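You operate a simulated robot arm through the tools that you are given. There is no shell and no other tool.

The job below is to be done with a simulated two-armed robot. You get a single attempt, and the scene is never put back.

TASK
Aim the yellow-band blower where its display shows heat and run it until the display shows 45 C or less.
Fine: all the way on HIGH if it starts over 60 C, else on LOW; tilt knob tight before it runs; leave it running.

The check looks at the end state, three seconds after you hand in, the way a careful person would. Anything else that was tipped, shoved, dropped, spilled or broken makes it a failure.

THE ROBOT
Two 7-joint arms with two-finger parallel grippers on one trunk that stands fixed in place. Base frame: the origin is at the foot of the trunk, x ahead of it, y to its left, z up. Lengths are in mm, angles in degrees, forces in N, time in s.
The left shoulder is at [50, 177, 1179], the right one opposite. With the tool pointing down near the work surface each hand reaches from about 100 to 680 mm from the base axis, measured 20 degrees to its own side. Payload 3.43 kg a hand.
The tool frame of a hand sits at the grasp point between the pads (the TCP): z along the fingers, y along the line on which they close. The tips reach 34 mm beyond it. The gripper opens to 128 mm. The fingers are 24 mm wide and 12 mm thick; the gripper's body (48 by 130 mm) begins 96 mm behind the TCP.
Orientation is told as [roll, pitch, yaw] about the base's x, y, z axes, in that order, counted from this pose: with the fingers straight down and closing along the base's y, the tool's x points along the base's -x, its y along +y and its z along -z.

THE INTERFACE
- The arms move only by the tool arm_command. It takes "left_increments", "right_increments" or both (then of equal length, played together; a hand with none holds still); each is a list of rows, each an object (a shift or turn left out is 0, a gripper value left out holds the last) with "translation": the shift along the base's x, y, z in mm, a list of three; "turn": the turn, a rotation vector about the base's x, y, z in degrees, a list of three; "grip": the opening, from 0 (shut) to 1 (fully open). In form: [{"translation": [tx, ty, tz], "turn": [ax, ay, az], "grip": grip}, ...]. A call has 1 to 20 rows; each row shifts and turns the commanded pose from where the row before left it. Each row takes 0.2 s and may step no farther than 50 mm and 8.6 degrees from the row before; otherwise, or with a gripper value out of range, the whole call is refused. A pose out of reach is approached as far as the arm can. The call stops where the force on the tool passes 50 N (or 10 N more than at its start, if that is more) or the arm is blocked; 0.2 s more then pass. Each finger travels about 108 mm/s and halts on what it meets, pressing with about 28 N; the grip force reading is that of the motor and also rises with nothing between the fingers. The clock runs only during rows and for 0.2 s after the last one: add rows that do not move to give the fingers time. The reply holds the time, the measured pose of the TCP, the force on the tool along the base axes, the opening and the grip force, in the units named above and with some noise, with the torque about the TCP (base axes, N m) and any sound that the robot's microphone picked up.
- Cameras (640 x 400 px; columns grow to the right, rows downward): "scene" is now at [147.5, -43.3, 1364]; the picture's right is [-0.54, -0.84, 0.00], its down [-0.28, 0.18, -0.94] and it looks along [0.79, -0.51, -0.33] (base axes); focal length 214 px, centre (320, 200). "left" rides on the left gripper at [76, 11, -160] in its tool frame; the picture's right is [-0.15, 0.99, 0.00], its down [-0.88, -0.13, -0.46] and it looks along [-0.45, -0.07, 0.89] (tool axes); focal length 234 px, centre (320, 200). "right" rides on the right gripper at [76, -11, -160] in its tool frame; the picture's right is [0.15, 0.99, 0.00], its down [-0.88, 0.13, -0.46] and it looks along [-0.45, 0.07, 0.89] (tool axes); focal length 234 px, centre (320, 200). There is no depth. A picture from a camera that has moved, and an enlarged one, comes with that camera's place and axes in the base frame and with its lens. The place of the scene camera against the robot may be out by one fixed shift of up to 12 mm in any direction.
- get_image(camera): a new picture of that camera. It takes no simulated time.
- slide_trunk(by): slides the trunk up (or, below 0, down) by that many mm; the arms and the scene camera ride with it, the base frame stays. It gives what a move gives, with no picture.
- aim_head(pan, tilt): turns the head with the scene camera to pan (to the left, within 80 degrees either way) and tilt (down, from -29 to 69), counted from straight ahead of the robot. It gives what a move gives.
- zoom(camera, box): a new picture of the part [left, top, right, bottom] of that camera's present view, enlarged. It takes no simulated time.
- hand_in(): hands the job in; it is judged then, once.

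Places have to be worked out from the pictures, the camera data and where the tool is seen. Open the grippers and draw the arms clear of the work before you hand the job in, unless the task says otherwise.

The tools are called as name(argument=value, ...) on one line, values as JSON. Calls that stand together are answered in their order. arm_command: Moves the arms, as the interface text tells. Its arguments: {"type":"object","properties":{"left_increments":{"type":"array","items":{"type":"object","properties":{"translation":{"type":"array","items":{"type":"number"}},"turn":{"type":"array","items":{"type":"number"}},"grip":{"type":"number"}}}},"right_increments":{"type":"array","items":{"type":"object","properties":{"translation":{"type":"array","items":{"type":"number"}},"turn":{"type":"array","items":{"type":"number"}},"grip":{"type":"number"}}}}},"required":[]} The other tools are called the same way: slide_trunk (by) slides the trunk up or down; aim_head (pan, tilt) turns the head that bears the scene camera; get_image (camera) takes a picture; zoom (camera, box) takes an enlarged picture of a part of a camera's view; hand_in () hands the job in.

At the start:

```text
time_s: 0.0
left_tcp_pos: [303.0, -36.7, 1328.6]
left_tool_rot: [-0.2, 0.0, 0.1]
left_wrist_force: [0.4, 0.0, 0.2]
left_moment: [-0.03, 0.0, 0.02]
left_opening: 128.0
left_grip_force: 0.1
right_tcp_pos: [370.6, -385.3, 1263.0]
right_tool_rot: [-0.1, -0.1, 0.1]
right_wrist_force: [0.6, 0.3, 0.1]
right_moment: [0.02, 0.01, -0.01]
right_opening: 128.0
right_grip_force: 0.1
trunk travel left (down, up): [-350.0, 51.0]
head pan, tilt: [-32.8, 19.2]
```

scene: 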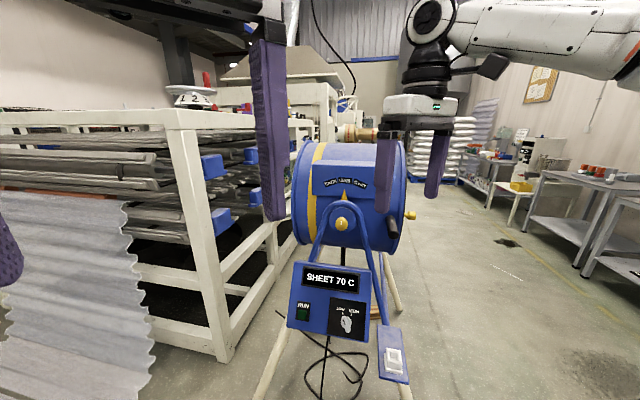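
right: 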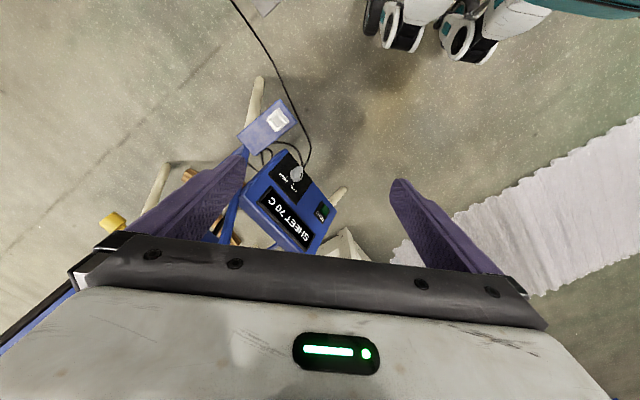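
left: 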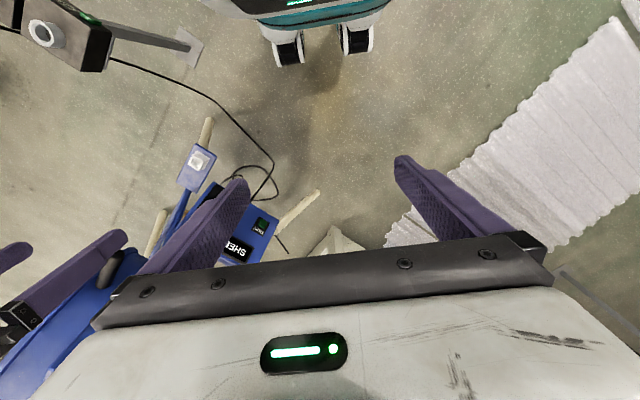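

The display reads SHEET 70 C, so the sheet is hot and this is a HIGH job (over 60). I'll look closer at the blower before moving anything.

zoom(camera="scene", box=[260, 120, 440, 260])

zoom(camera="scene", box=[260, 240, 440, 400])

zoom(camera="scene", box=[0, 60, 300, 300])

```text
2.86 times, centred on (350, 190) of scene
camera zoom: at [147.5, -43.3, 1364.0], right [-0.54, -0.84, 0.0], down [-0.28, 0.18, -0.94], along [0.79, -0.51, -0.33], focal length 613 px, centre (234, 229)
```

zoom: 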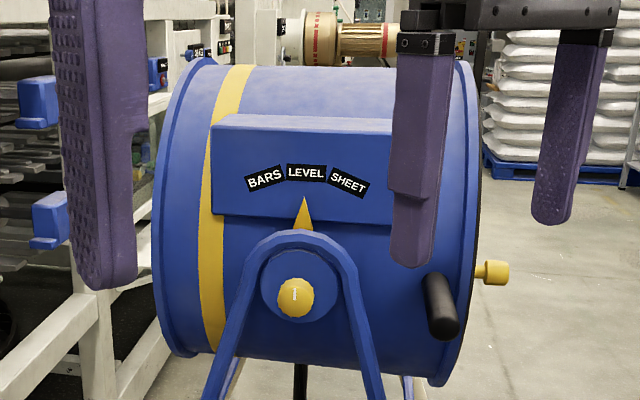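

```text
2.50 times, centred on (350, 320) of scene
camera zoom: at [147.5, -43.3, 1364.0], right [-0.54, -0.84, 0.0], down [-0.28, 0.18, -0.94], along [0.79, -0.51, -0.33], focal length 536 px, centre (245, -100)
```

zoom: 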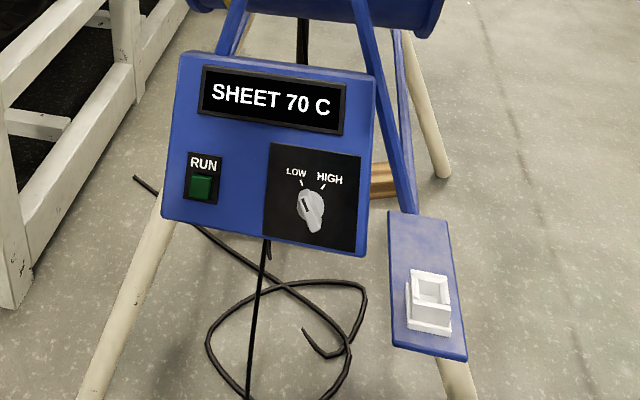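

```text
1.67 times, centred on (150, 180) of scene
camera zoom: at [147.5, -43.3, 1364.0], right [-0.54, -0.84, 0.0], down [-0.28, 0.18, -0.94], along [0.79, -0.51, -0.33], focal length 358 px, centre (603, 233)
```

zoom: 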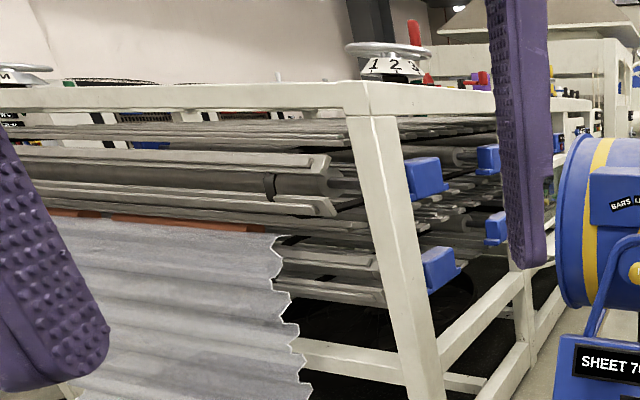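

The display says SHEET with a pointer at LEVEL; the labels are on the drum and the pointer on the yoke, so the outlet end (left, banded) must tip down. I'll look around with the head to learn the surroundings.

aim_head(pan=-32, tilt=45)

get_image(camera="scene")

```text
time_s: 0.9
left_tcp_pos: [303.4, -36.6, 1328.5]
left_tool_rot: [-0.1, 0.1, 0.1]
left_wrist_force: [-0.6, 0.0, 0.5]
left_moment: [-0.01, 0.02, 0.01]
left_opening: 128.0
left_grip_force: 0.1
right_tcp_pos: [370.2, -383.3, 1263.1]
right_tool_rot: [-0.1, 0.0, 0.0]
right_wrist_force: [0.6, -0.3, 0.2]
right_moment: [0.0, 0.0, 0.02]
right_opening: 128.0
right_grip_force: 0.0
trunk travel left (down, up): [-350.0, 51.0]
head pan, tilt: [-32.0, 45.0]
```

```text
taken
camera scene: at [138.1, -36.0, 1324.1], right [-0.53, -0.85, 0.0], down [-0.6, 0.37, -0.71], along [0.6, -0.38, -0.71], focal length 214 px, centre (320, 200)
```

scene: 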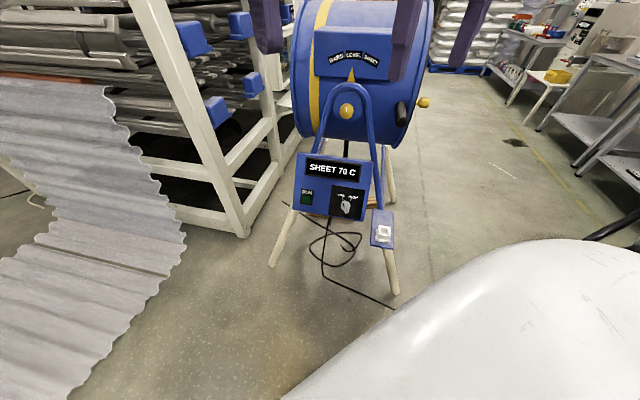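

I'll look left and right too, to see if there is another blower and what the arms must stay clear of.

aim_head(pan=15, tilt=30)

get_image(camera="scene")

get_image(camera="right")

get_image(camera="left")

```text
time_s: 2.0
left_tcp_pos: [304.6, -32.7, 1330.6]
left_tool_rot: [-0.6, 0.2, -0.6]
left_wrist_force: [5.5, 58.6, 24.3]
left_moment: [-10.12, 3.4, -5.87]
left_opening: 127.9
left_grip_force: 0.2
right_tcp_pos: [370.5, -385.4, 1263.4]
right_tool_rot: [0.0, -0.1, 0.1]
right_wrist_force: [-0.4, 0.3, 0.3]
right_moment: [0.0, -0.01, 0.02]
right_opening: 127.9
right_grip_force: 0.1
trunk travel left (down, up): [-350.0, 51.0]
head pan, tilt: [15.0, 30.0]
```

```text
taken
camera scene: at [147.4, -32.2, 1337.4], right [-0.45, -0.89, 0.0], down [-0.52, 0.26, -0.81], along [0.72, -0.36, -0.59], focal length 214 px, centre (320, 200)
```

scene: 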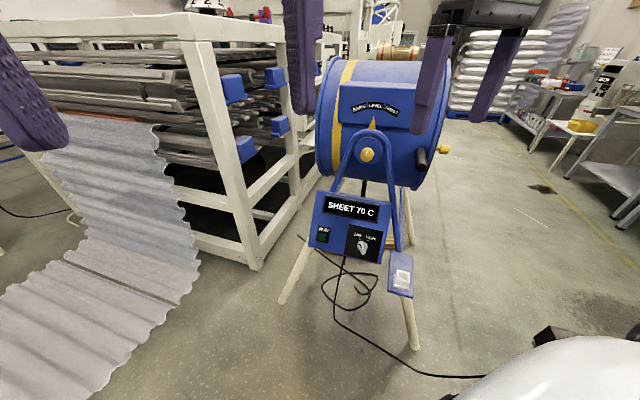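

```text
taken
camera right: at [294.7, -396.2, 1423.9], right [-0.15, 0.99, 0.0], down [0.88, 0.13, 0.46], along [0.45, 0.07, -0.89], focal length 234 px, centre (320, 200)
```

right: 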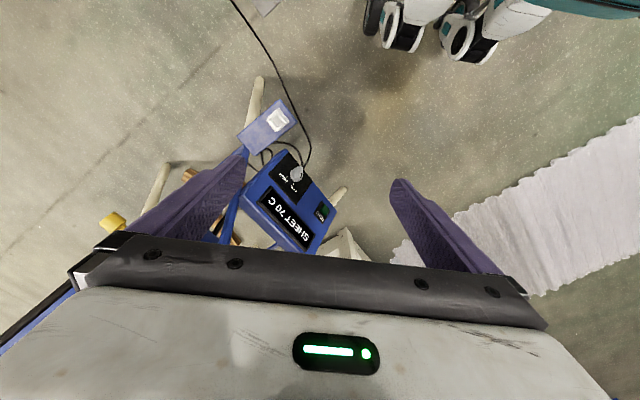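

```text
taken
camera left: at [228.7, -18.0, 1490.3], right [0.16, 0.99, -0.01], down [0.88, -0.14, 0.45], along [0.45, -0.08, -0.89], focal length 234 px, centre (320, 200)
```

left: 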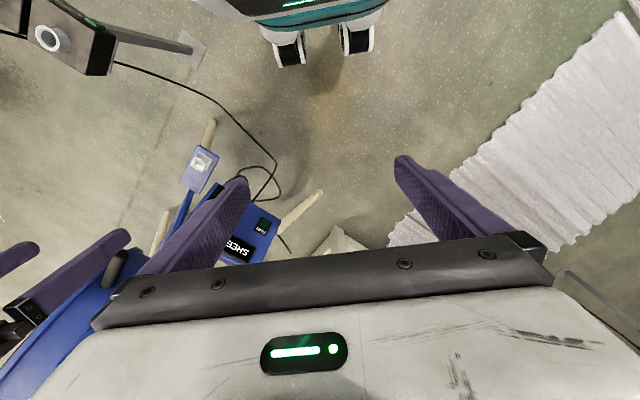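

The left wrist reads 58 N and the head hardly turned: the head is pressing on the left arm. I'll turn the head back at once.

aim_head(pan=-32, tilt=30)

get_image(camera="scene")

```text
time_s: 3.2
left_tcp_pos: [303.7, -36.7, 1325.4]
left_tool_rot: [0.0, -0.1, 0.3]
left_wrist_force: [0.1, 0.1, 0.7]
left_moment: [-0.01, -0.02, -0.01]
left_opening: 128.2
left_grip_force: 0.1
right_tcp_pos: [370.1, -384.1, 1263.5]
right_tool_rot: [0.1, 0.1, -0.1]
right_wrist_force: [-0.2, 0.8, -0.4]
right_moment: [0.02, -0.02, 0.03]
right_opening: 128.1
right_grip_force: 0.0
trunk travel left (down, up): [-350.0, 51.0]
head pan, tilt: [-32.0, 30.0]
```

```text
taken
camera scene: at [145.9, -40.6, 1346.6], right [-0.53, -0.85, 0.0], down [-0.42, 0.26, -0.87], along [0.73, -0.46, -0.5], focal length 214 px, centre (320, 200)
```

scene: 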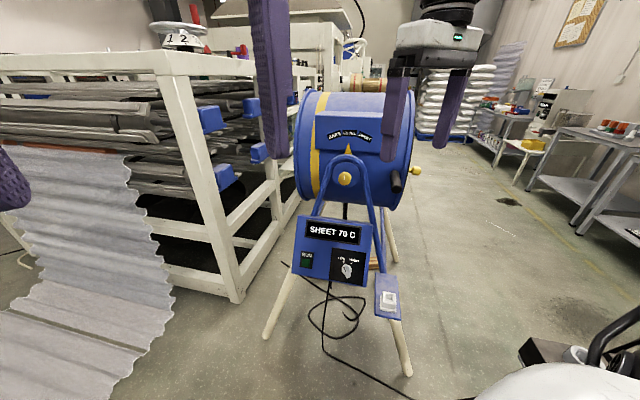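

The left arm is back to rest with no load. I'll draw the left hand away to the left and forward of the head, so that the scene view is free.

arm_command(left_increments=[{"translation": [20, 30, -10]}, {"translation": [20, 40, -10]}, {"translation": [10, 45, -10]}, {"translation": [0, 45, -10]}, {"translation": [0, 45, -10]}, {"translation": [0, 45, 0]}])

get_image(camera="scene")

get_image(camera="left")

```text
time_s: 4.6
left_tcp_pos: [352.5, 214.6, 1277.7]
left_tool_rot: [-0.1, -0.1, 0.1]
left_wrist_force: [0.9, 0.0, 0.5]
left_moment: [0.02, 0.0, 0.03]
left_opening: 127.9
left_grip_force: 0.0
right_tcp_pos: [369.9, -384.7, 1263.3]
right_tool_rot: [0.0, 0.1, 0.0]
right_wrist_force: [0.1, -0.5, 0.6]
right_moment: [-0.01, 0.0, 0.01]
right_opening: 127.9
right_grip_force: 0.0
trunk travel left (down, up): [-350.0, 51.0]
head pan, tilt: [-32.0, 30.0]
```

```text
taken
camera scene: at [145.3, -40.2, 1346.8], right [-0.53, -0.85, 0.0], down [-0.42, 0.26, -0.87], along [0.73, -0.46, -0.5], focal length 214 px, centre (320, 200)
```

scene: 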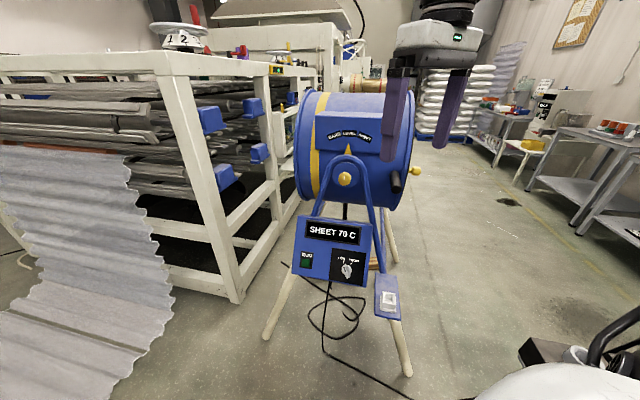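

```text
taken
camera left: at [276.2, 227.3, 1436.4], right [0.15, 0.99, 0.0], down [0.88, -0.13, 0.46], along [0.45, -0.07, -0.89], focal length 234 px, centre (320, 200)
```

left: 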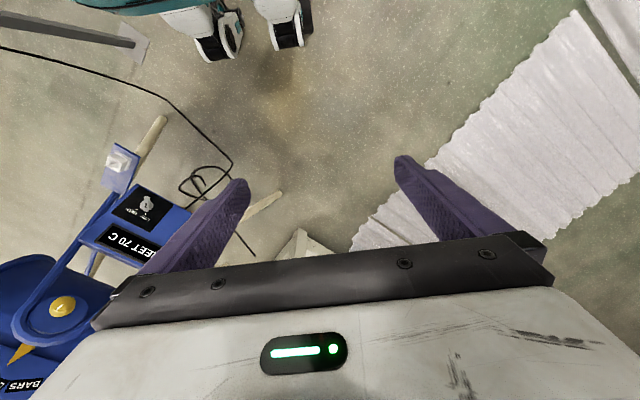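

The views are clear now. Triangulated: pivot knob ≈ [667,-471,1043], dial ≈ [552,-408,744], RUN ≈ [634,-290,785], display ≈ [616,-395,880], white rocker ≈ [425,-505,650]. I'll look at details enlarged.

zoom(camera="scene", box=[310, 115, 430, 205])

zoom(camera="scene", box=[285, 210, 405, 320])

zoom(camera="left", box=[0, 120, 200, 400])

zoom(camera="scene", box=[325, 155, 365, 195])

```text
4.44 times, centred on (370, 160) of scene
camera zoom: at [145.3, -40.2, 1346.8], right [-0.53, -0.85, 0.0], down [-0.42, 0.26, -0.87], along [0.73, -0.46, -0.5], focal length 953 px, centre (98, 378)
```

zoom: 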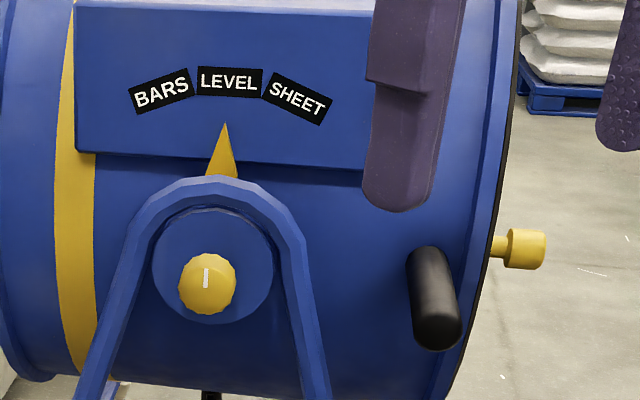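

```text
3.64 times, centred on (345, 265) of scene
camera zoom: at [145.3, -40.2, 1346.8], right [-0.53, -0.85, 0.0], down [-0.42, 0.26, -0.87], along [0.73, -0.46, -0.5], focal length 780 px, centre (229, -36)
```

zoom: 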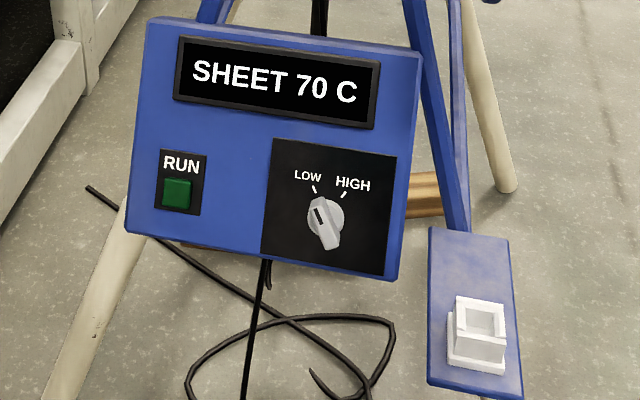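

```text
1.43 times, centred on (100, 260) of left
camera zoom: at [276.2, 227.3, 1436.4], right [0.15, 0.99, 0.0], down [0.88, -0.13, 0.46], along [0.45, -0.07, -0.89], focal length 334 px, centre (634, 114)
```

zoom: 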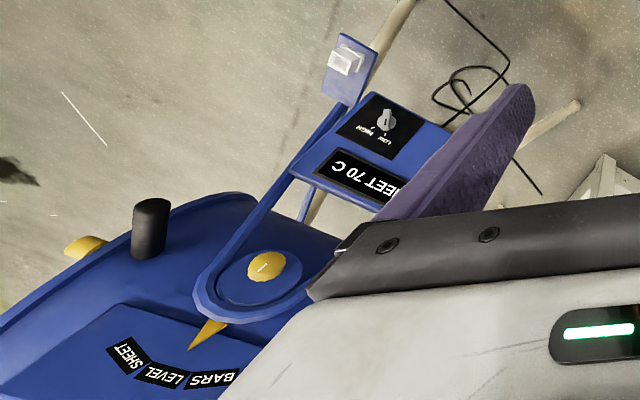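

```text
10.00 times, centred on (345, 175) of scene
camera zoom: at [145.3, -40.2, 1346.8], right [-0.53, -0.85, 0.0], down [-0.42, 0.26, -0.87], along [0.73, -0.46, -0.5], focal length 2145 px, centre (70, 450)
```

zoom: 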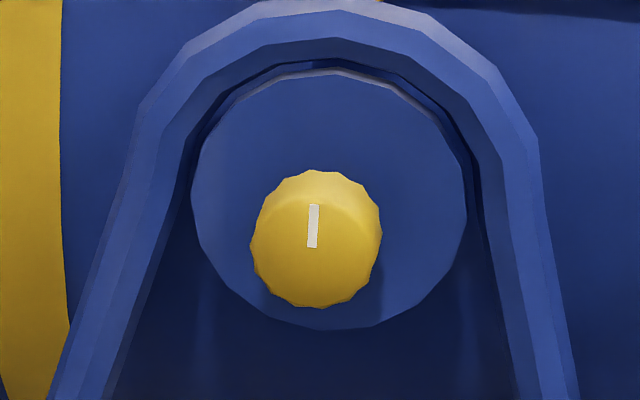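

I'll zoom the right wrist camera on the white box and the panel, which it sees from above.

zoom(camera="right", box=[225, 70, 345, 260])

zoom(camera="right", box=[240, 90, 310, 160])

zoom(camera="scene", box=[370, 270, 410, 320])

```text
2.11 times, centred on (285, 165) of right
camera zoom: at [294.0, -395.4, 1424.4], right [-0.15, 0.99, 0.0], down [0.88, 0.13, 0.46], along [0.45, 0.07, -0.89], focal length 493 px, centre (394, 274)
```

zoom: 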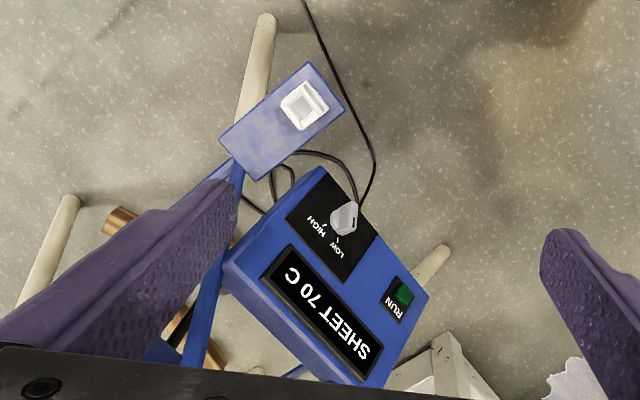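

```text
5.71 times, centred on (275, 125) of right
camera zoom: at [294.0, -395.4, 1424.4], right [-0.15, 0.99, 0.0], down [0.88, 0.13, 0.46], along [0.45, 0.07, -0.89], focal length 1338 px, centre (577, 629)
```

zoom: 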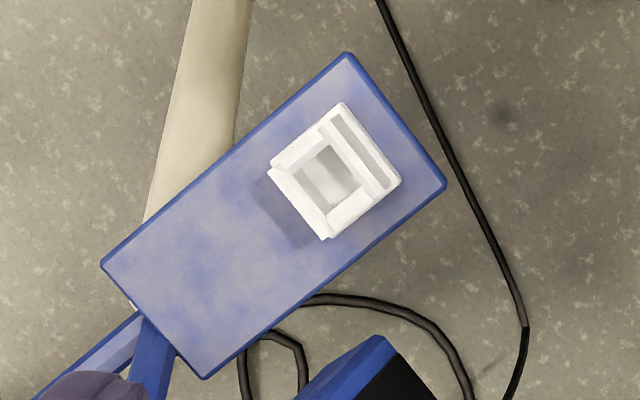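

```text
8.00 times, centred on (390, 295) of scene
camera zoom: at [145.3, -40.2, 1346.8], right [-0.53, -0.85, 0.0], down [-0.42, 0.26, -0.87], along [0.73, -0.46, -0.5], focal length 1716 px, centre (-240, -560)
```

zoom: 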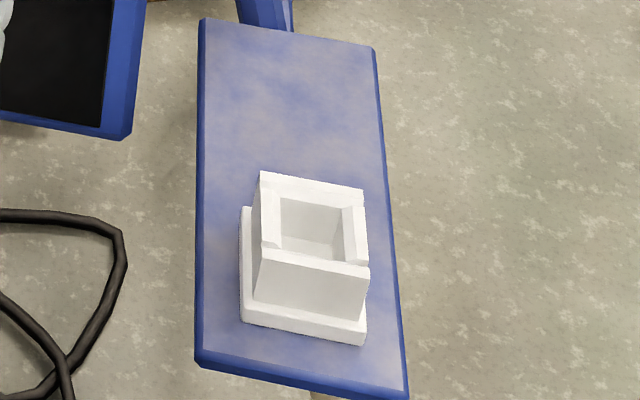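

The white box is an open loose tray on the blower's shelf, so I must stay off it. The shelf and panel edges give the blower's azimuth: its face points at −p with p = [0.707,−0.707,0], outlet toward [0.707,0.707,0]; dial points at LOW. I'll start turning the right hand (yaw −45°) before pitching it level toward the tilt knob.

arm_command(right_increments=[{"turn": [0, 0, -7.5], "translation": [0, 5, 0]}, {"turn": [0, 0, -7.5], "translation": [0, 5, 0]}, {"turn": [0, 0, -7.5], "translation": [0, 5, 0]}, {"turn": [0, 0, -7.5], "translation": [0, 5, 0]}, {"turn": [0, 0, -7.5], "translation": [0, 5, 0]}, {"turn": [0, 0, -7.5], "translation": [0, 5, 0]}])

get_image(camera="right")

```text
time_s: 6.0
left_tcp_pos: [353.1, 213.9, 1276.5]
left_tool_rot: [-0.1, 0.0, 0.1]
left_wrist_force: [0.4, -0.5, -0.1]
left_moment: [-0.01, 0.01, 0.0]
left_opening: 128.1
left_grip_force: 0.0
right_tcp_pos: [370.4, -354.5, 1263.8]
right_tool_rot: [0.0, 0.0, -45.1]
right_wrist_force: [0.8, -1.4, -1.1]
right_moment: [0.02, 0.02, 0.01]
right_opening: 127.9
right_grip_force: 0.0
trunk travel left (down, up): [-350.0, 51.0]
head pan, tilt: [-32.0, 30.0]
```

```text
taken
camera right: at [308.6, -309.2, 1424.0], right [0.6, 0.8, 0.0], down [0.71, -0.53, 0.46], along [0.37, -0.27, -0.89], focal length 234 px, centre (320, 200)
```

right: 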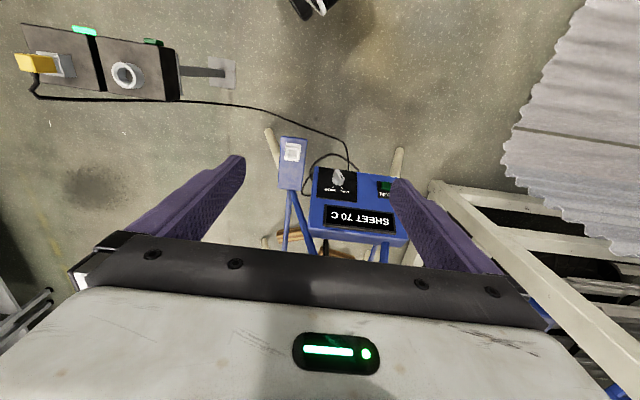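

The blower's lead runs to a socket post on the floor; I'll look at that closely to check it is plugged in.

zoom(camera="right", box=[0, 0, 260, 160])

zoom(camera="right", box=[250, 110, 430, 260])

```text
2.46 times, centred on (130, 80) of right
camera zoom: at [308.6, -309.2, 1424.0], right [0.6, 0.8, 0.0], down [0.71, -0.53, 0.46], along [0.37, -0.27, -0.89], focal length 576 px, centre (788, 495)
```

zoom: 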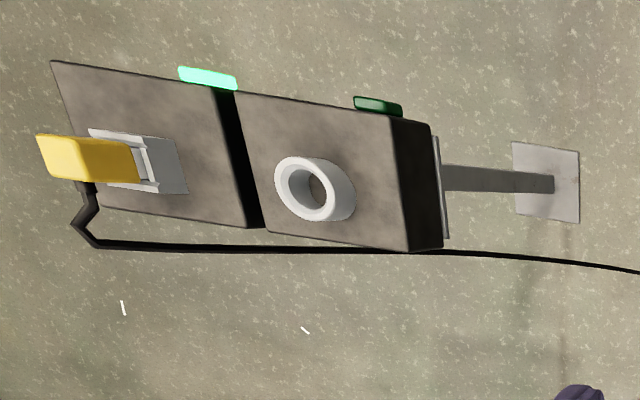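

```text
2.67 times, centred on (340, 185) of right
camera zoom: at [308.6, -309.2, 1424.0], right [0.6, 0.8, 0.0], down [0.71, -0.53, 0.46], along [0.37, -0.27, -0.89], focal length 624 px, centre (267, 240)
```

zoom: 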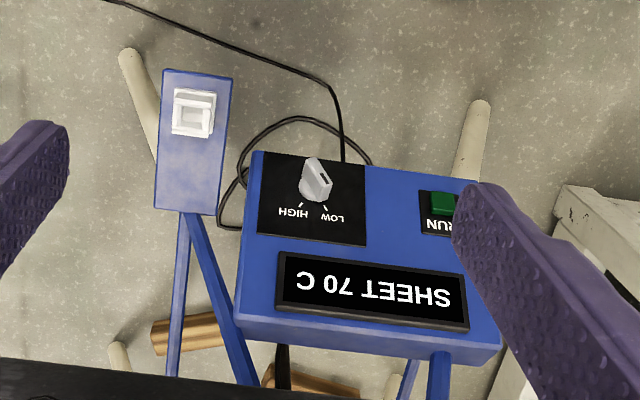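

It is plugged in (yellow plug, lamp lit), and the dial's mark is at LOW. Now I pitch the right hand level while carrying it to a standoff 150 mm in front of the tilt knob.

arm_command(right_increments=[{"translation": [17.4, -1, -20], "turn": [-5.79, -5.79, 0]}, {"translation": [17.4, -1, -20], "turn": [-5.79, -5.79, 0]}, {"translation": [17.4, -1, -20], "turn": [-5.79, -5.79, 0]}, {"translation": [17.4, -1, -20], "turn": [-5.79, -5.79, 0]}, {"translation": [17.4, -1, -20], "turn": [-5.79, -5.79, 0]}, {"translation": [17.4, -1, -20], "turn": [-5.79, -5.79, 0]}])

get_image(camera="right")

get_image(camera="scene")

```text
time_s: 7.4
left_tcp_pos: [354.2, 213.8, 1276.7]
left_tool_rot: [-0.1, 0.0, 0.1]
left_wrist_force: [-0.3, 0.1, 0.0]
left_moment: [0.03, 0.0, 0.01]
left_opening: 128.1
left_grip_force: 0.0
right_tcp_pos: [476.5, -358.4, 1141.6]
right_tool_rot: [-0.1, -49.1, -45.0]
right_wrist_force: [0.2, -0.1, 0.0]
right_moment: [-0.02, 0.0, 0.02]
right_opening: 128.2
right_grip_force: 0.1
trunk travel left (down, up): [-350.0, 51.0]
head pan, tilt: [-32.0, 30.0]
```

```text
taken
camera right: at [347.2, -247.6, 1191.2], right [0.63, 0.77, -0.11], down [0.26, -0.07, 0.96], along [0.73, -0.64, -0.24], focal length 234 px, centre (320, 200)
```

right: 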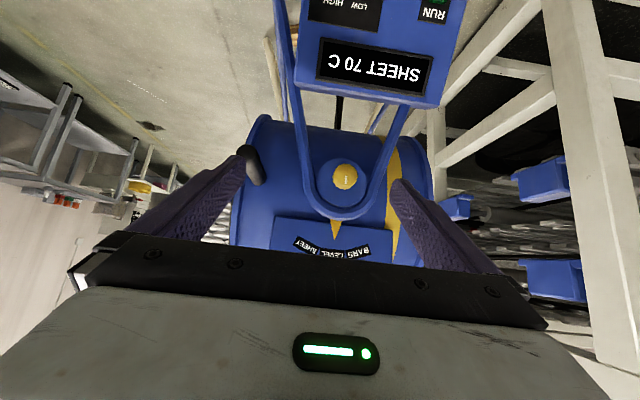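

```text
taken
camera scene: at [146.5, -41.0, 1346.5], right [-0.53, -0.85, 0.0], down [-0.42, 0.27, -0.87], along [0.73, -0.46, -0.5], focal length 214 px, centre (320, 200)
```

scene: 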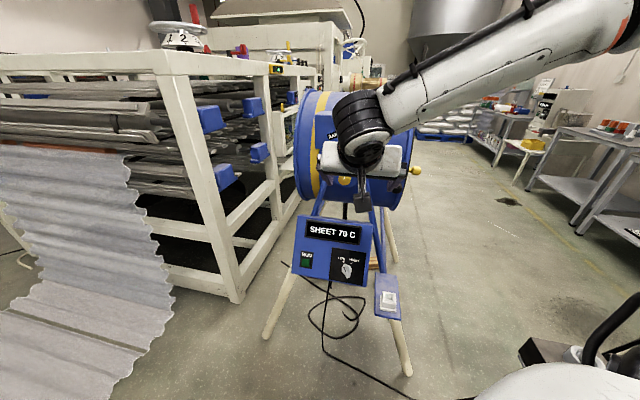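

The knob and handle agree with my estimates within about 10 mm. I continue the pitch to level and on to the standoff point.

arm_command(right_increments=[{"translation": [17, -1, -20], "turn": [-5.79, -5.79, 0]}, {"translation": [17, -1, -20], "turn": [-5.79, -5.79, 0]}, {"translation": [17, -1, -20], "turn": [-5.79, -5.79, 0]}, {"translation": [17, -2, -20], "turn": [-5.79, -5.79, 0]}, {"translation": [17, -2, -19], "turn": [-5.79, -5.79, 0]}])

get_image(camera="right")

get_image(camera="scene")

```text
time_s: 8.6
left_tcp_pos: [352.5, 213.2, 1278.9]
left_tool_rot: [-0.1, -0.1, 0.1]
left_wrist_force: [-0.5, 1.1, -0.5]
left_moment: [0.0, -0.02, -0.01]
left_opening: 128.0
left_grip_force: 0.0
right_tcp_pos: [556.7, -377.2, 1055.7]
right_tool_rot: [117.6, -89.9, -162.4]
right_wrist_force: [0.2, -0.9, 1.4]
right_moment: [-0.03, 0.0, 0.02]
right_opening: 127.9
right_grip_force: 0.2
right hand out of reach, approached as far as the arm can: row 5
trunk travel left (down, up): [-350.0, 51.0]
head pan, tilt: [-32.0, 30.0]
```

```text
taken
camera right: at [434.6, -273.0, 980.6], right [0.7, 0.7, -0.14], down [-0.23, 0.41, 0.88], along [0.68, -0.58, 0.45], focal length 234 px, centre (320, 200)
```

right: 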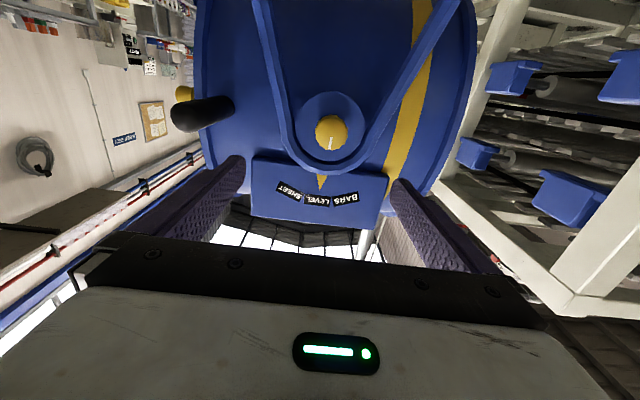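

```text
taken
camera scene: at [145.6, -41.0, 1346.6], right [-0.53, -0.85, 0.0], down [-0.42, 0.27, -0.87], along [0.73, -0.46, -0.5], focal length 214 px, centre (320, 200)
```

scene: 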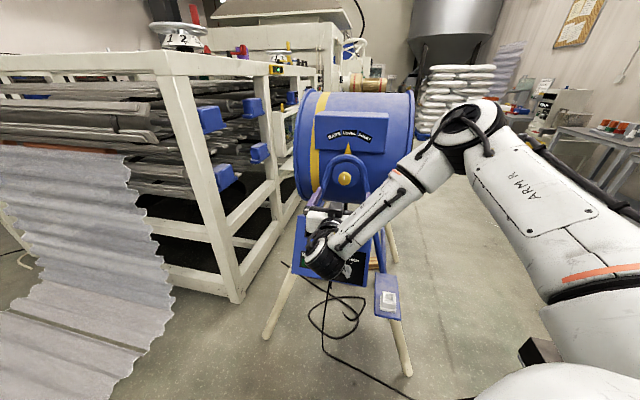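

The last row was out of reach (wrist limit at this height). Refined from two wrist views the knob is ≈ [680,-485,1041]. I'll draw back and up along −p, then lower the trunk so that the hand can be level at this height.

arm_command(right_increments=[{"translation": [-30, 30, 10]}, {"translation": [-30, 30, 10]}, {"translation": [-20, 20, 20], "turn": [5.79, 5.79, 0]}, {"translation": [-10, 10, 30], "turn": [5.79, 5.79, 0]}, {"translation": [0, 0, 40], "turn": [5.79, 5.79, 0]}])

```text
time_s: 9.8
left_tcp_pos: [351.3, 213.9, 1277.7]
left_tool_rot: [-0.2, 0.0, 0.1]
left_wrist_force: [0.2, -0.2, -0.5]
left_moment: [0.02, -0.02, 0.0]
left_opening: 128.0
left_grip_force: 0.0
right_tcp_pos: [498.1, -317.1, 1163.7]
right_tool_rot: [-0.1, -65.5, -44.9]
right_wrist_force: [-0.4, -0.7, -0.2]
right_moment: [0.04, -0.04, -0.02]
right_opening: 128.2
right_grip_force: 0.1
right hand out of reach, approached as far as the arm can: row 1, 2
trunk travel left (down, up): [-350.0, 51.0]
head pan, tilt: [-32.0, 30.0]
```

The hand is at [498,-317,1164], pitched 65°, well clear of the blower. Now I lower the trunk 150 mm; the hand rides down to about z 1014, still 100+ mm short of the blower.

slide_trunk(by=-150)

get_image(camera="scene")

get_image(camera="right")

```text
time_s: 11.6
left_tcp_pos: [352.4, 214.5, 1128.1]
left_tool_rot: [-0.1, 0.0, 0.1]
left_wrist_force: [-0.1, 0.3, 0.0]
left_moment: [-0.02, -0.01, 0.0]
left_opening: 128.2
left_grip_force: 0.1
right_tcp_pos: [498.5, -317.6, 1014.4]
right_tool_rot: [0.0, -65.4, -45.0]
right_wrist_force: [-0.4, -0.4, -0.4]
right_moment: [0.01, -0.01, -0.01]
right_opening: 127.8
right_grip_force: 0.2
trunk travel left (down, up): [-200.0, 201.0]
head pan, tilt: [-32.0, 30.0]
```

```text
taken
camera scene: at [145.7, -40.8, 1196.7], right [-0.53, -0.85, 0.0], down [-0.42, 0.26, -0.87], along [0.73, -0.46, -0.5], focal length 214 px, centre (320, 200)
```

scene: 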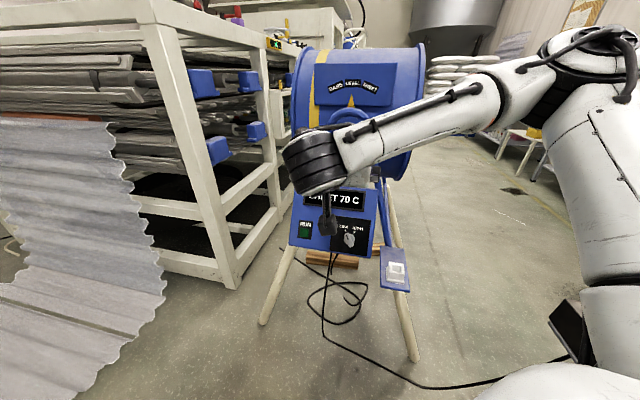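

```text
taken
camera right: at [365.9, -201.8, 1012.0], right [0.66, 0.74, -0.13], down [0.06, 0.13, 0.99], along [0.75, -0.66, 0.04], focal length 234 px, centre (320, 200)
```

right: 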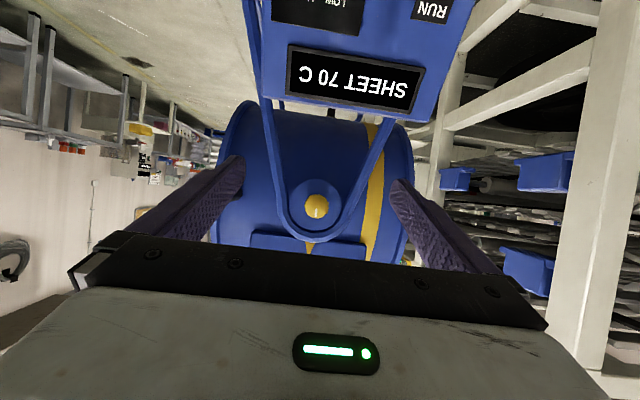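

Three wrist views agree: knob face at ≈ [682,-488,1041]. I zoom in to judge the knob's depth and the room around it within the yoke.

zoom(camera="right", box=[270, 160, 370, 250])

zoom(camera="left", box=[0, 120, 200, 400])

```text
4.44 times, centred on (320, 205) of right
camera zoom: at [365.9, -201.8, 1012.0], right [0.66, 0.74, -0.13], down [0.06, 0.13, 0.99], along [0.75, -0.66, 0.04], focal length 1041 px, centre (320, 178)
```

zoom: 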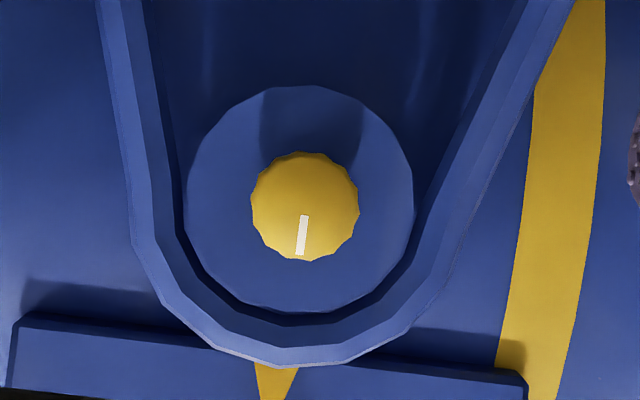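

```text
1.43 times, centred on (100, 260) of left
camera zoom: at [276.8, 225.9, 1286.7], right [0.15, 0.99, 0.0], down [0.88, -0.13, 0.46], along [0.45, -0.07, -0.89], focal length 334 px, centre (634, 114)
```

zoom: 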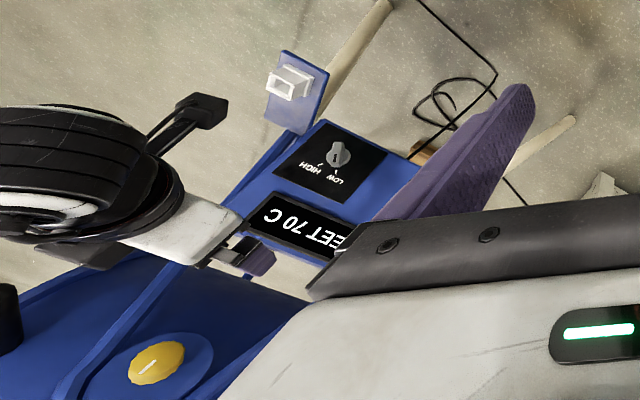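

The knob is ≈44 mm across, with ≈46–52 mm from its centre to the yoke arch. I bring the hand level to a 100 mm standoff and half close the gripper to about 62 mm.

arm_command(right_increments=[{"translation": [10, -8, 10], "turn": [-5.8, -5.8, 0], "grip": 0.48}, {"translation": [20, -18, 7], "turn": [-5.8, -5.8, 0]}, {"translation": [27, -24, 5], "turn": [-5.7, -5.7, 0]}, {"translation": [28, -25, 3]}, {"translation": [27, -24, 2]}])

get_image(camera="right")

```text
time_s: 12.8
left_tcp_pos: [353.6, 214.8, 1128.1]
left_tool_rot: [-0.2, 0.0, 0.1]
left_wrist_force: [0.2, 0.4, -0.8]
left_moment: [0.05, 0.0, 0.0]
left_opening: 128.1
left_grip_force: 0.1
right_tcp_pos: [611.8, -419.1, 1041.2]
right_tool_rot: [173.1, -90.0, 142.1]
right_wrist_force: [0.6, -0.6, 0.2]
right_moment: [-0.04, -0.01, 0.0]
right_opening: 61.3
right_grip_force: 0.1
trunk travel left (down, up): [-200.0, 201.0]
head pan, tilt: [-32.0, 30.0]
```

```text
taken
camera right: at [490.3, -313.3, 965.7], right [0.7, 0.7, -0.15], down [-0.23, 0.41, 0.88], along [0.68, -0.58, 0.45], focal length 234 px, centre (320, 200)
```

right: 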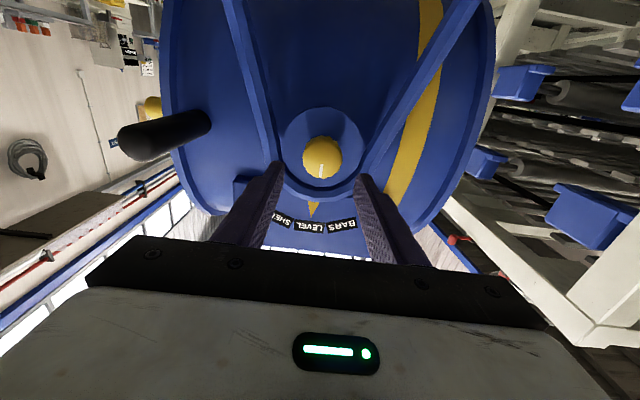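

Well aligned: the knob is at (322,157) where (319.5,155) is the tool axis at that depth. I shift ~2 mm toward the outlet side and advance 75 mm along p.

arm_command(right_increments=[{"translation": [12.5, -9.5, 0]}, {"translation": [11, -11, 0]}, {"translation": [10, -10, 0]}, {"translation": [10, -10, 0]}, {"translation": [10, -10, 0]}])

get_image(camera="right")

get_image(camera="scene")

```text
time_s: 13.9
left_tcp_pos: [352.2, 213.8, 1128.6]
left_tool_rot: [0.0, 0.0, 0.1]
left_wrist_force: [0.9, 0.2, -0.1]
left_moment: [0.01, -0.03, 0.02]
left_opening: 128.1
left_grip_force: 0.1
right_tcp_pos: [664.8, -467.5, 1040.6]
right_tool_rot: [-17.1, -90.0, -27.9]
right_wrist_force: [-0.4, -0.3, 0.4]
right_moment: [0.0, -0.02, 0.01]
right_opening: 61.3
right_grip_force: 0.0
trunk travel left (down, up): [-200.0, 201.0]
head pan, tilt: [-32.0, 30.0]
```

```text
taken
camera right: at [543.2, -363.7, 966.0], right [0.7, 0.7, -0.15], down [-0.23, 0.41, 0.88], along [0.68, -0.58, 0.45], focal length 234 px, centre (320, 200)
```

right: 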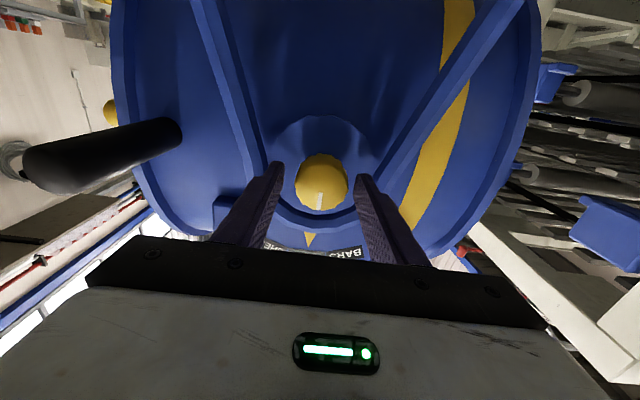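

```text
taken
camera scene: at [145.8, -40.9, 1196.6], right [-0.53, -0.85, 0.0], down [-0.42, 0.27, -0.87], along [0.73, -0.46, -0.5], focal length 214 px, centre (320, 200)
```

scene: 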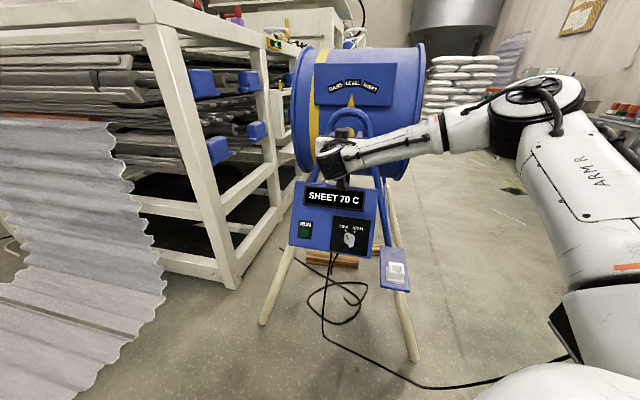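

The fingers straddle the knob evenly with tips ≈7 mm past its face. I advance 14 mm more, gently, and then close on it.

arm_command(right_increments=[{"translation": [3.5, -3.5, 0]}, {"translation": [3.5, -3.5, 0]}, {"translation": [3, -3, 0]}])

zoom(camera="right", box=[220, 100, 420, 260])

```text
time_s: 14.8
left_tcp_pos: [352.8, 213.4, 1127.7]
left_tool_rot: [-0.1, -0.1, 0.2]
left_wrist_force: [-0.8, 0.9, -0.7]
left_moment: [-0.02, 0.01, -0.01]
left_opening: 127.8
left_grip_force: 0.0
right_tcp_pos: [673.7, -477.1, 1041.2]
right_tool_rot: [4.1, -89.9, -49.2]
right_wrist_force: [-4.3, 3.3, -2.1]
right_moment: [0.04, -0.06, -0.04]
right_opening: 61.2
right_grip_force: 0.1
trunk travel left (down, up): [-200.0, 201.0]
head pan, tilt: [-32.0, 30.0]
```

```text
2.50 times, centred on (320, 180) of right
camera zoom: at [553.0, -373.0, 965.7], right [0.7, 0.7, -0.15], down [-0.23, 0.41, 0.88], along [0.68, -0.58, 0.45], focal length 585 px, centre (320, 250)
```

zoom: 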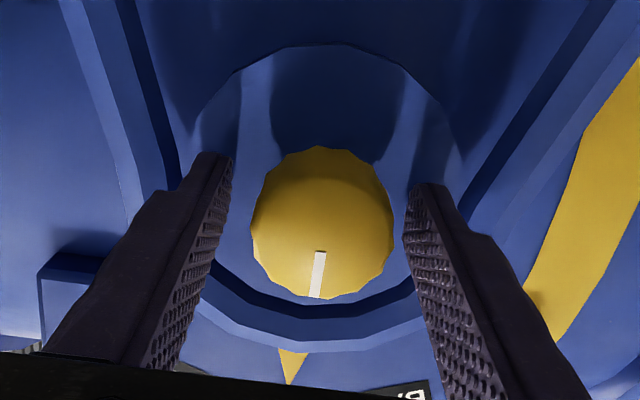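

A light 5–6 N touch along p: the tips have reached the disc, 20 mm past the knob face. I back off 2 mm and close the grip on the knob.

arm_command(right_increments=[{"translation": [-1.5, 1.5, 0]}, {"grip": 0.3}, {"grip": 0.3}, {"grip": 0.3}])

zoom(camera="right", box=[220, 100, 420, 260])

```text
time_s: 15.8
left_tcp_pos: [353.4, 212.9, 1126.7]
left_tool_rot: [-0.1, 0.0, 0.0]
left_wrist_force: [1.1, -0.3, 0.4]
left_moment: [0.02, -0.02, -0.02]
left_opening: 127.8
left_grip_force: 0.1
right_tcp_pos: [673.4, -475.0, 1041.2]
right_tool_rot: [-51.0, -90.0, 6.1]
right_wrist_force: [4.8, 0.9, 1.4]
right_moment: [-0.01, -0.06, 0.17]
right_opening: 43.6
right_grip_force: 45.4
trunk travel left (down, up): [-200.0, 201.0]
head pan, tilt: [-32.0, 30.0]
```

```text
2.50 times, centred on (320, 180) of right
camera zoom: at [552.5, -371.6, 965.7], right [0.7, 0.7, -0.15], down [-0.23, 0.41, 0.88], along [0.68, -0.58, 0.45], focal length 585 px, centre (320, 250)
```

zoom: 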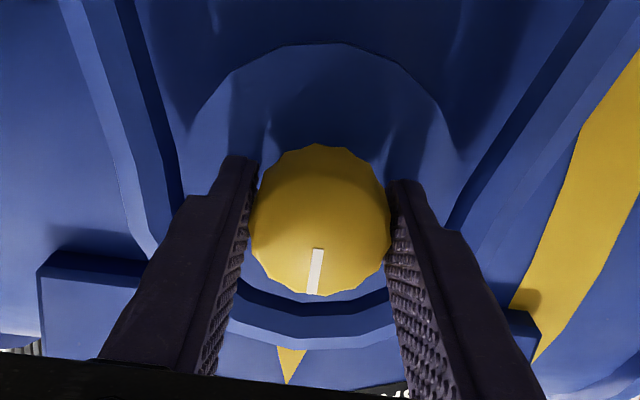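

The knob is gripped at 43.6 mm. I turn it counterclockwise as seen from the robot (turn vector along −p), 24° first, and read the torque.

arm_command(right_increments=[{"turn": [-5.66, 5.66, 0]}, {"turn": [-5.66, 5.66, 0]}, {"turn": [-5.66, 5.66, 0]}])

zoom(camera="right", box=[220, 100, 420, 260])

zoom(camera="scene", box=[270, 30, 450, 170])

```text
time_s: 16.6
left_tcp_pos: [353.5, 214.9, 1127.6]
left_tool_rot: [-0.1, -0.1, 0.0]
left_wrist_force: [1.0, 0.4, -0.3]
left_moment: [0.0, 0.01, -0.02]
left_opening: 128.0
left_grip_force: 0.0
right_tcp_pos: [673.3, -474.7, 1040.4]
right_tool_rot: [-90.1, -65.8, 45.0]
right_wrist_force: [8.1, 1.7, 2.0]
right_moment: [0.17, 0.13, -0.04]
right_opening: 43.8
right_grip_force: 45.0
trunk travel left (down, up): [-200.0, 201.0]
head pan, tilt: [-32.0, 30.0]
```

```text
2.50 times, centred on (320, 180) of right
camera zoom: at [531.4, -392.7, 977.0], right [0.59, 0.6, -0.54], down [0.02, 0.66, 0.75], along [0.8, -0.46, 0.38], focal length 585 px, centre (320, 250)
```

zoom: 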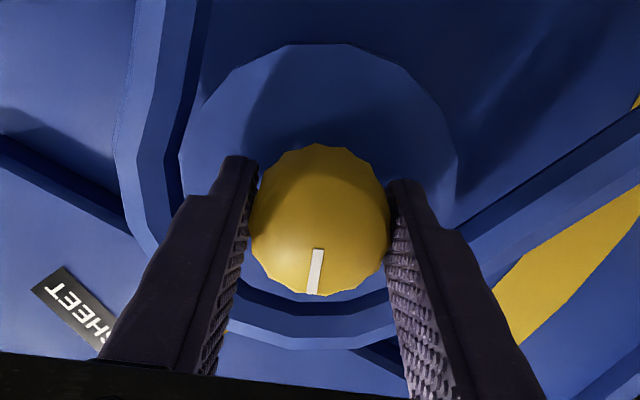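

```text
2.86 times, centred on (360, 100) of scene
camera zoom: at [146.4, -40.6, 1196.5], right [-0.53, -0.85, 0.0], down [-0.42, 0.26, -0.87], along [0.73, -0.46, -0.5], focal length 613 px, centre (206, 486)
```

zoom: 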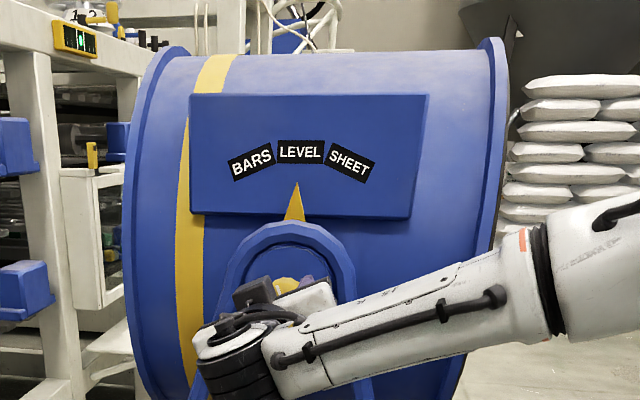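

The knob turned freely with the hand by 24°, with little torque. I keep turning counterclockwise in the same grip, watching for a stop.

arm_command(right_increments=[{"turn": [-5.66, 5.66, 0]}, {"turn": [-5.66, 5.66, 0]}, {"turn": [-5.66, 5.66, 0]}, {"turn": [-5.66, 5.66, 0]}, {"turn": [-5.66, 5.66, 0]}])

zoom(camera="right", box=[220, 100, 420, 260])

get_image(camera="scene")

```text
time_s: 17.8
left_tcp_pos: [353.2, 214.4, 1127.0]
left_tool_rot: [-0.1, 0.0, 0.2]
left_wrist_force: [0.3, 0.1, -0.1]
left_moment: [0.04, 0.01, 0.03]
left_opening: 127.8
left_grip_force: 0.1
right_tcp_pos: [674.9, -474.9, 1041.7]
right_tool_rot: [-90.0, -25.7, 45.0]
right_wrist_force: [6.7, 6.0, 0.6]
right_moment: [0.18, 0.22, -0.34]
right_opening: 43.6
right_grip_force: 45.1
trunk travel left (down, up): [-200.0, 201.0]
head pan, tilt: [-32.0, 30.0]
```

```text
2.50 times, centred on (320, 180) of right
camera zoom: at [509.0, -415.1, 1018.6], right [0.21, 0.21, -0.95], down [0.28, 0.92, 0.27], along [0.94, -0.32, 0.14], focal length 585 px, centre (320, 250)
```

zoom: 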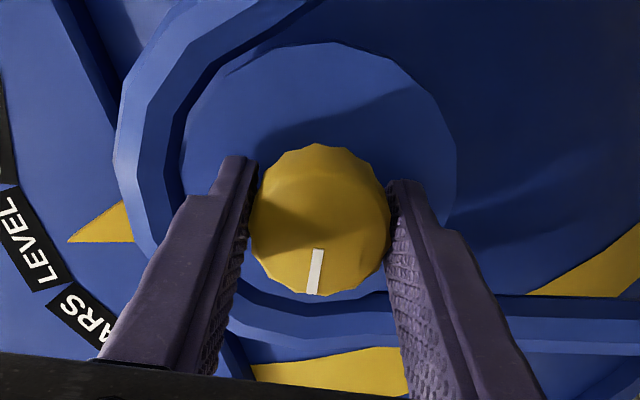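

```text
taken
camera scene: at [146.4, -40.2, 1196.5], right [-0.53, -0.85, 0.0], down [-0.42, 0.26, -0.87], along [0.73, -0.46, -0.5], focal length 214 px, centre (320, 200)
```

scene: 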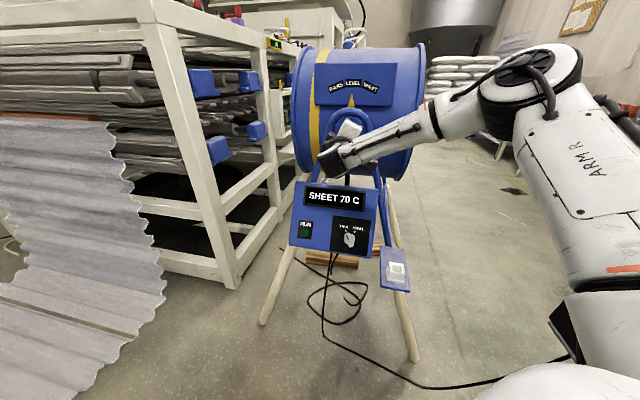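

64° so far with hardly any torque, still freely turning. I go on another 40°.

arm_command(right_increments=[{"turn": [-5.66, 5.66, 0]}, {"turn": [-5.66, 5.66, 0]}, {"turn": [-5.66, 5.66, 0]}, {"turn": [-5.66, 5.66, 0]}, {"turn": [-5.66, 5.66, 0]}])

zoom(camera="right", box=[220, 100, 420, 260])

zoom(camera="scene", box=[270, 30, 450, 170])

```text
time_s: 18.9
left_tcp_pos: [351.7, 212.6, 1126.7]
left_tool_rot: [-0.1, 0.0, 0.1]
left_wrist_force: [0.2, -0.2, 1.0]
left_moment: [0.03, 0.02, 0.0]
left_opening: 128.3
left_grip_force: 0.1
right_tcp_pos: [673.0, -476.9, 1039.9]
right_tool_rot: [-90.0, 14.0, 44.7]
right_wrist_force: [-2.4, 0.7, -1.3]
right_moment: [0.66, -0.93, -0.25]
right_opening: 42.7
right_grip_force: 45.0
trunk travel left (down, up): [-200.0, 201.0]
head pan, tilt: [-32.0, 30.0]
```

```text
2.50 times, centred on (320, 180) of right
camera zoom: at [509.4, -414.7, 1070.9], right [-0.27, -0.27, -0.92], down [0.26, 0.9, -0.34], along [0.93, -0.34, -0.17], focal length 585 px, centre (320, 250)
```

zoom: 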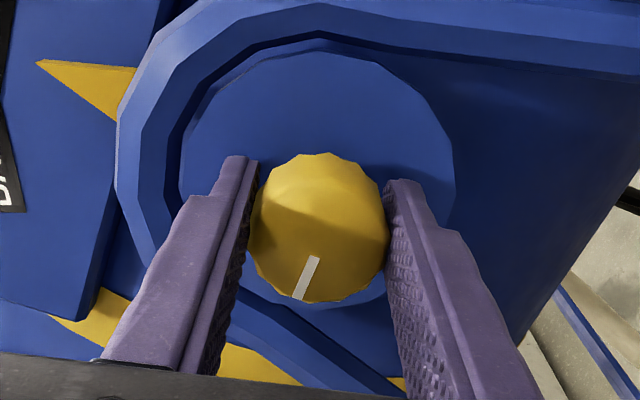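

```text
2.86 times, centred on (360, 100) of scene
camera zoom: at [145.6, -40.9, 1196.6], right [-0.53, -0.85, 0.0], down [-0.42, 0.27, -0.87], along [0.73, -0.46, -0.5], focal length 613 px, centre (206, 486)
```

zoom: 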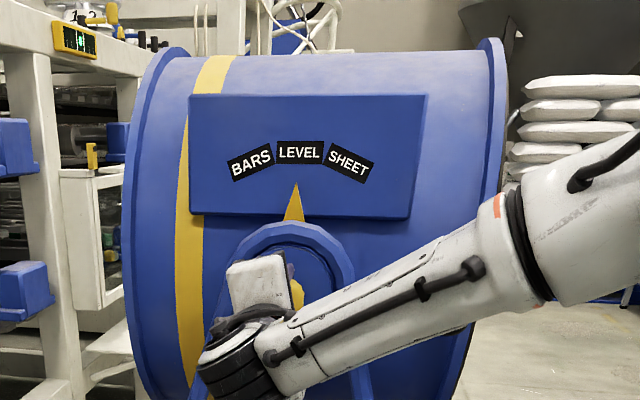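

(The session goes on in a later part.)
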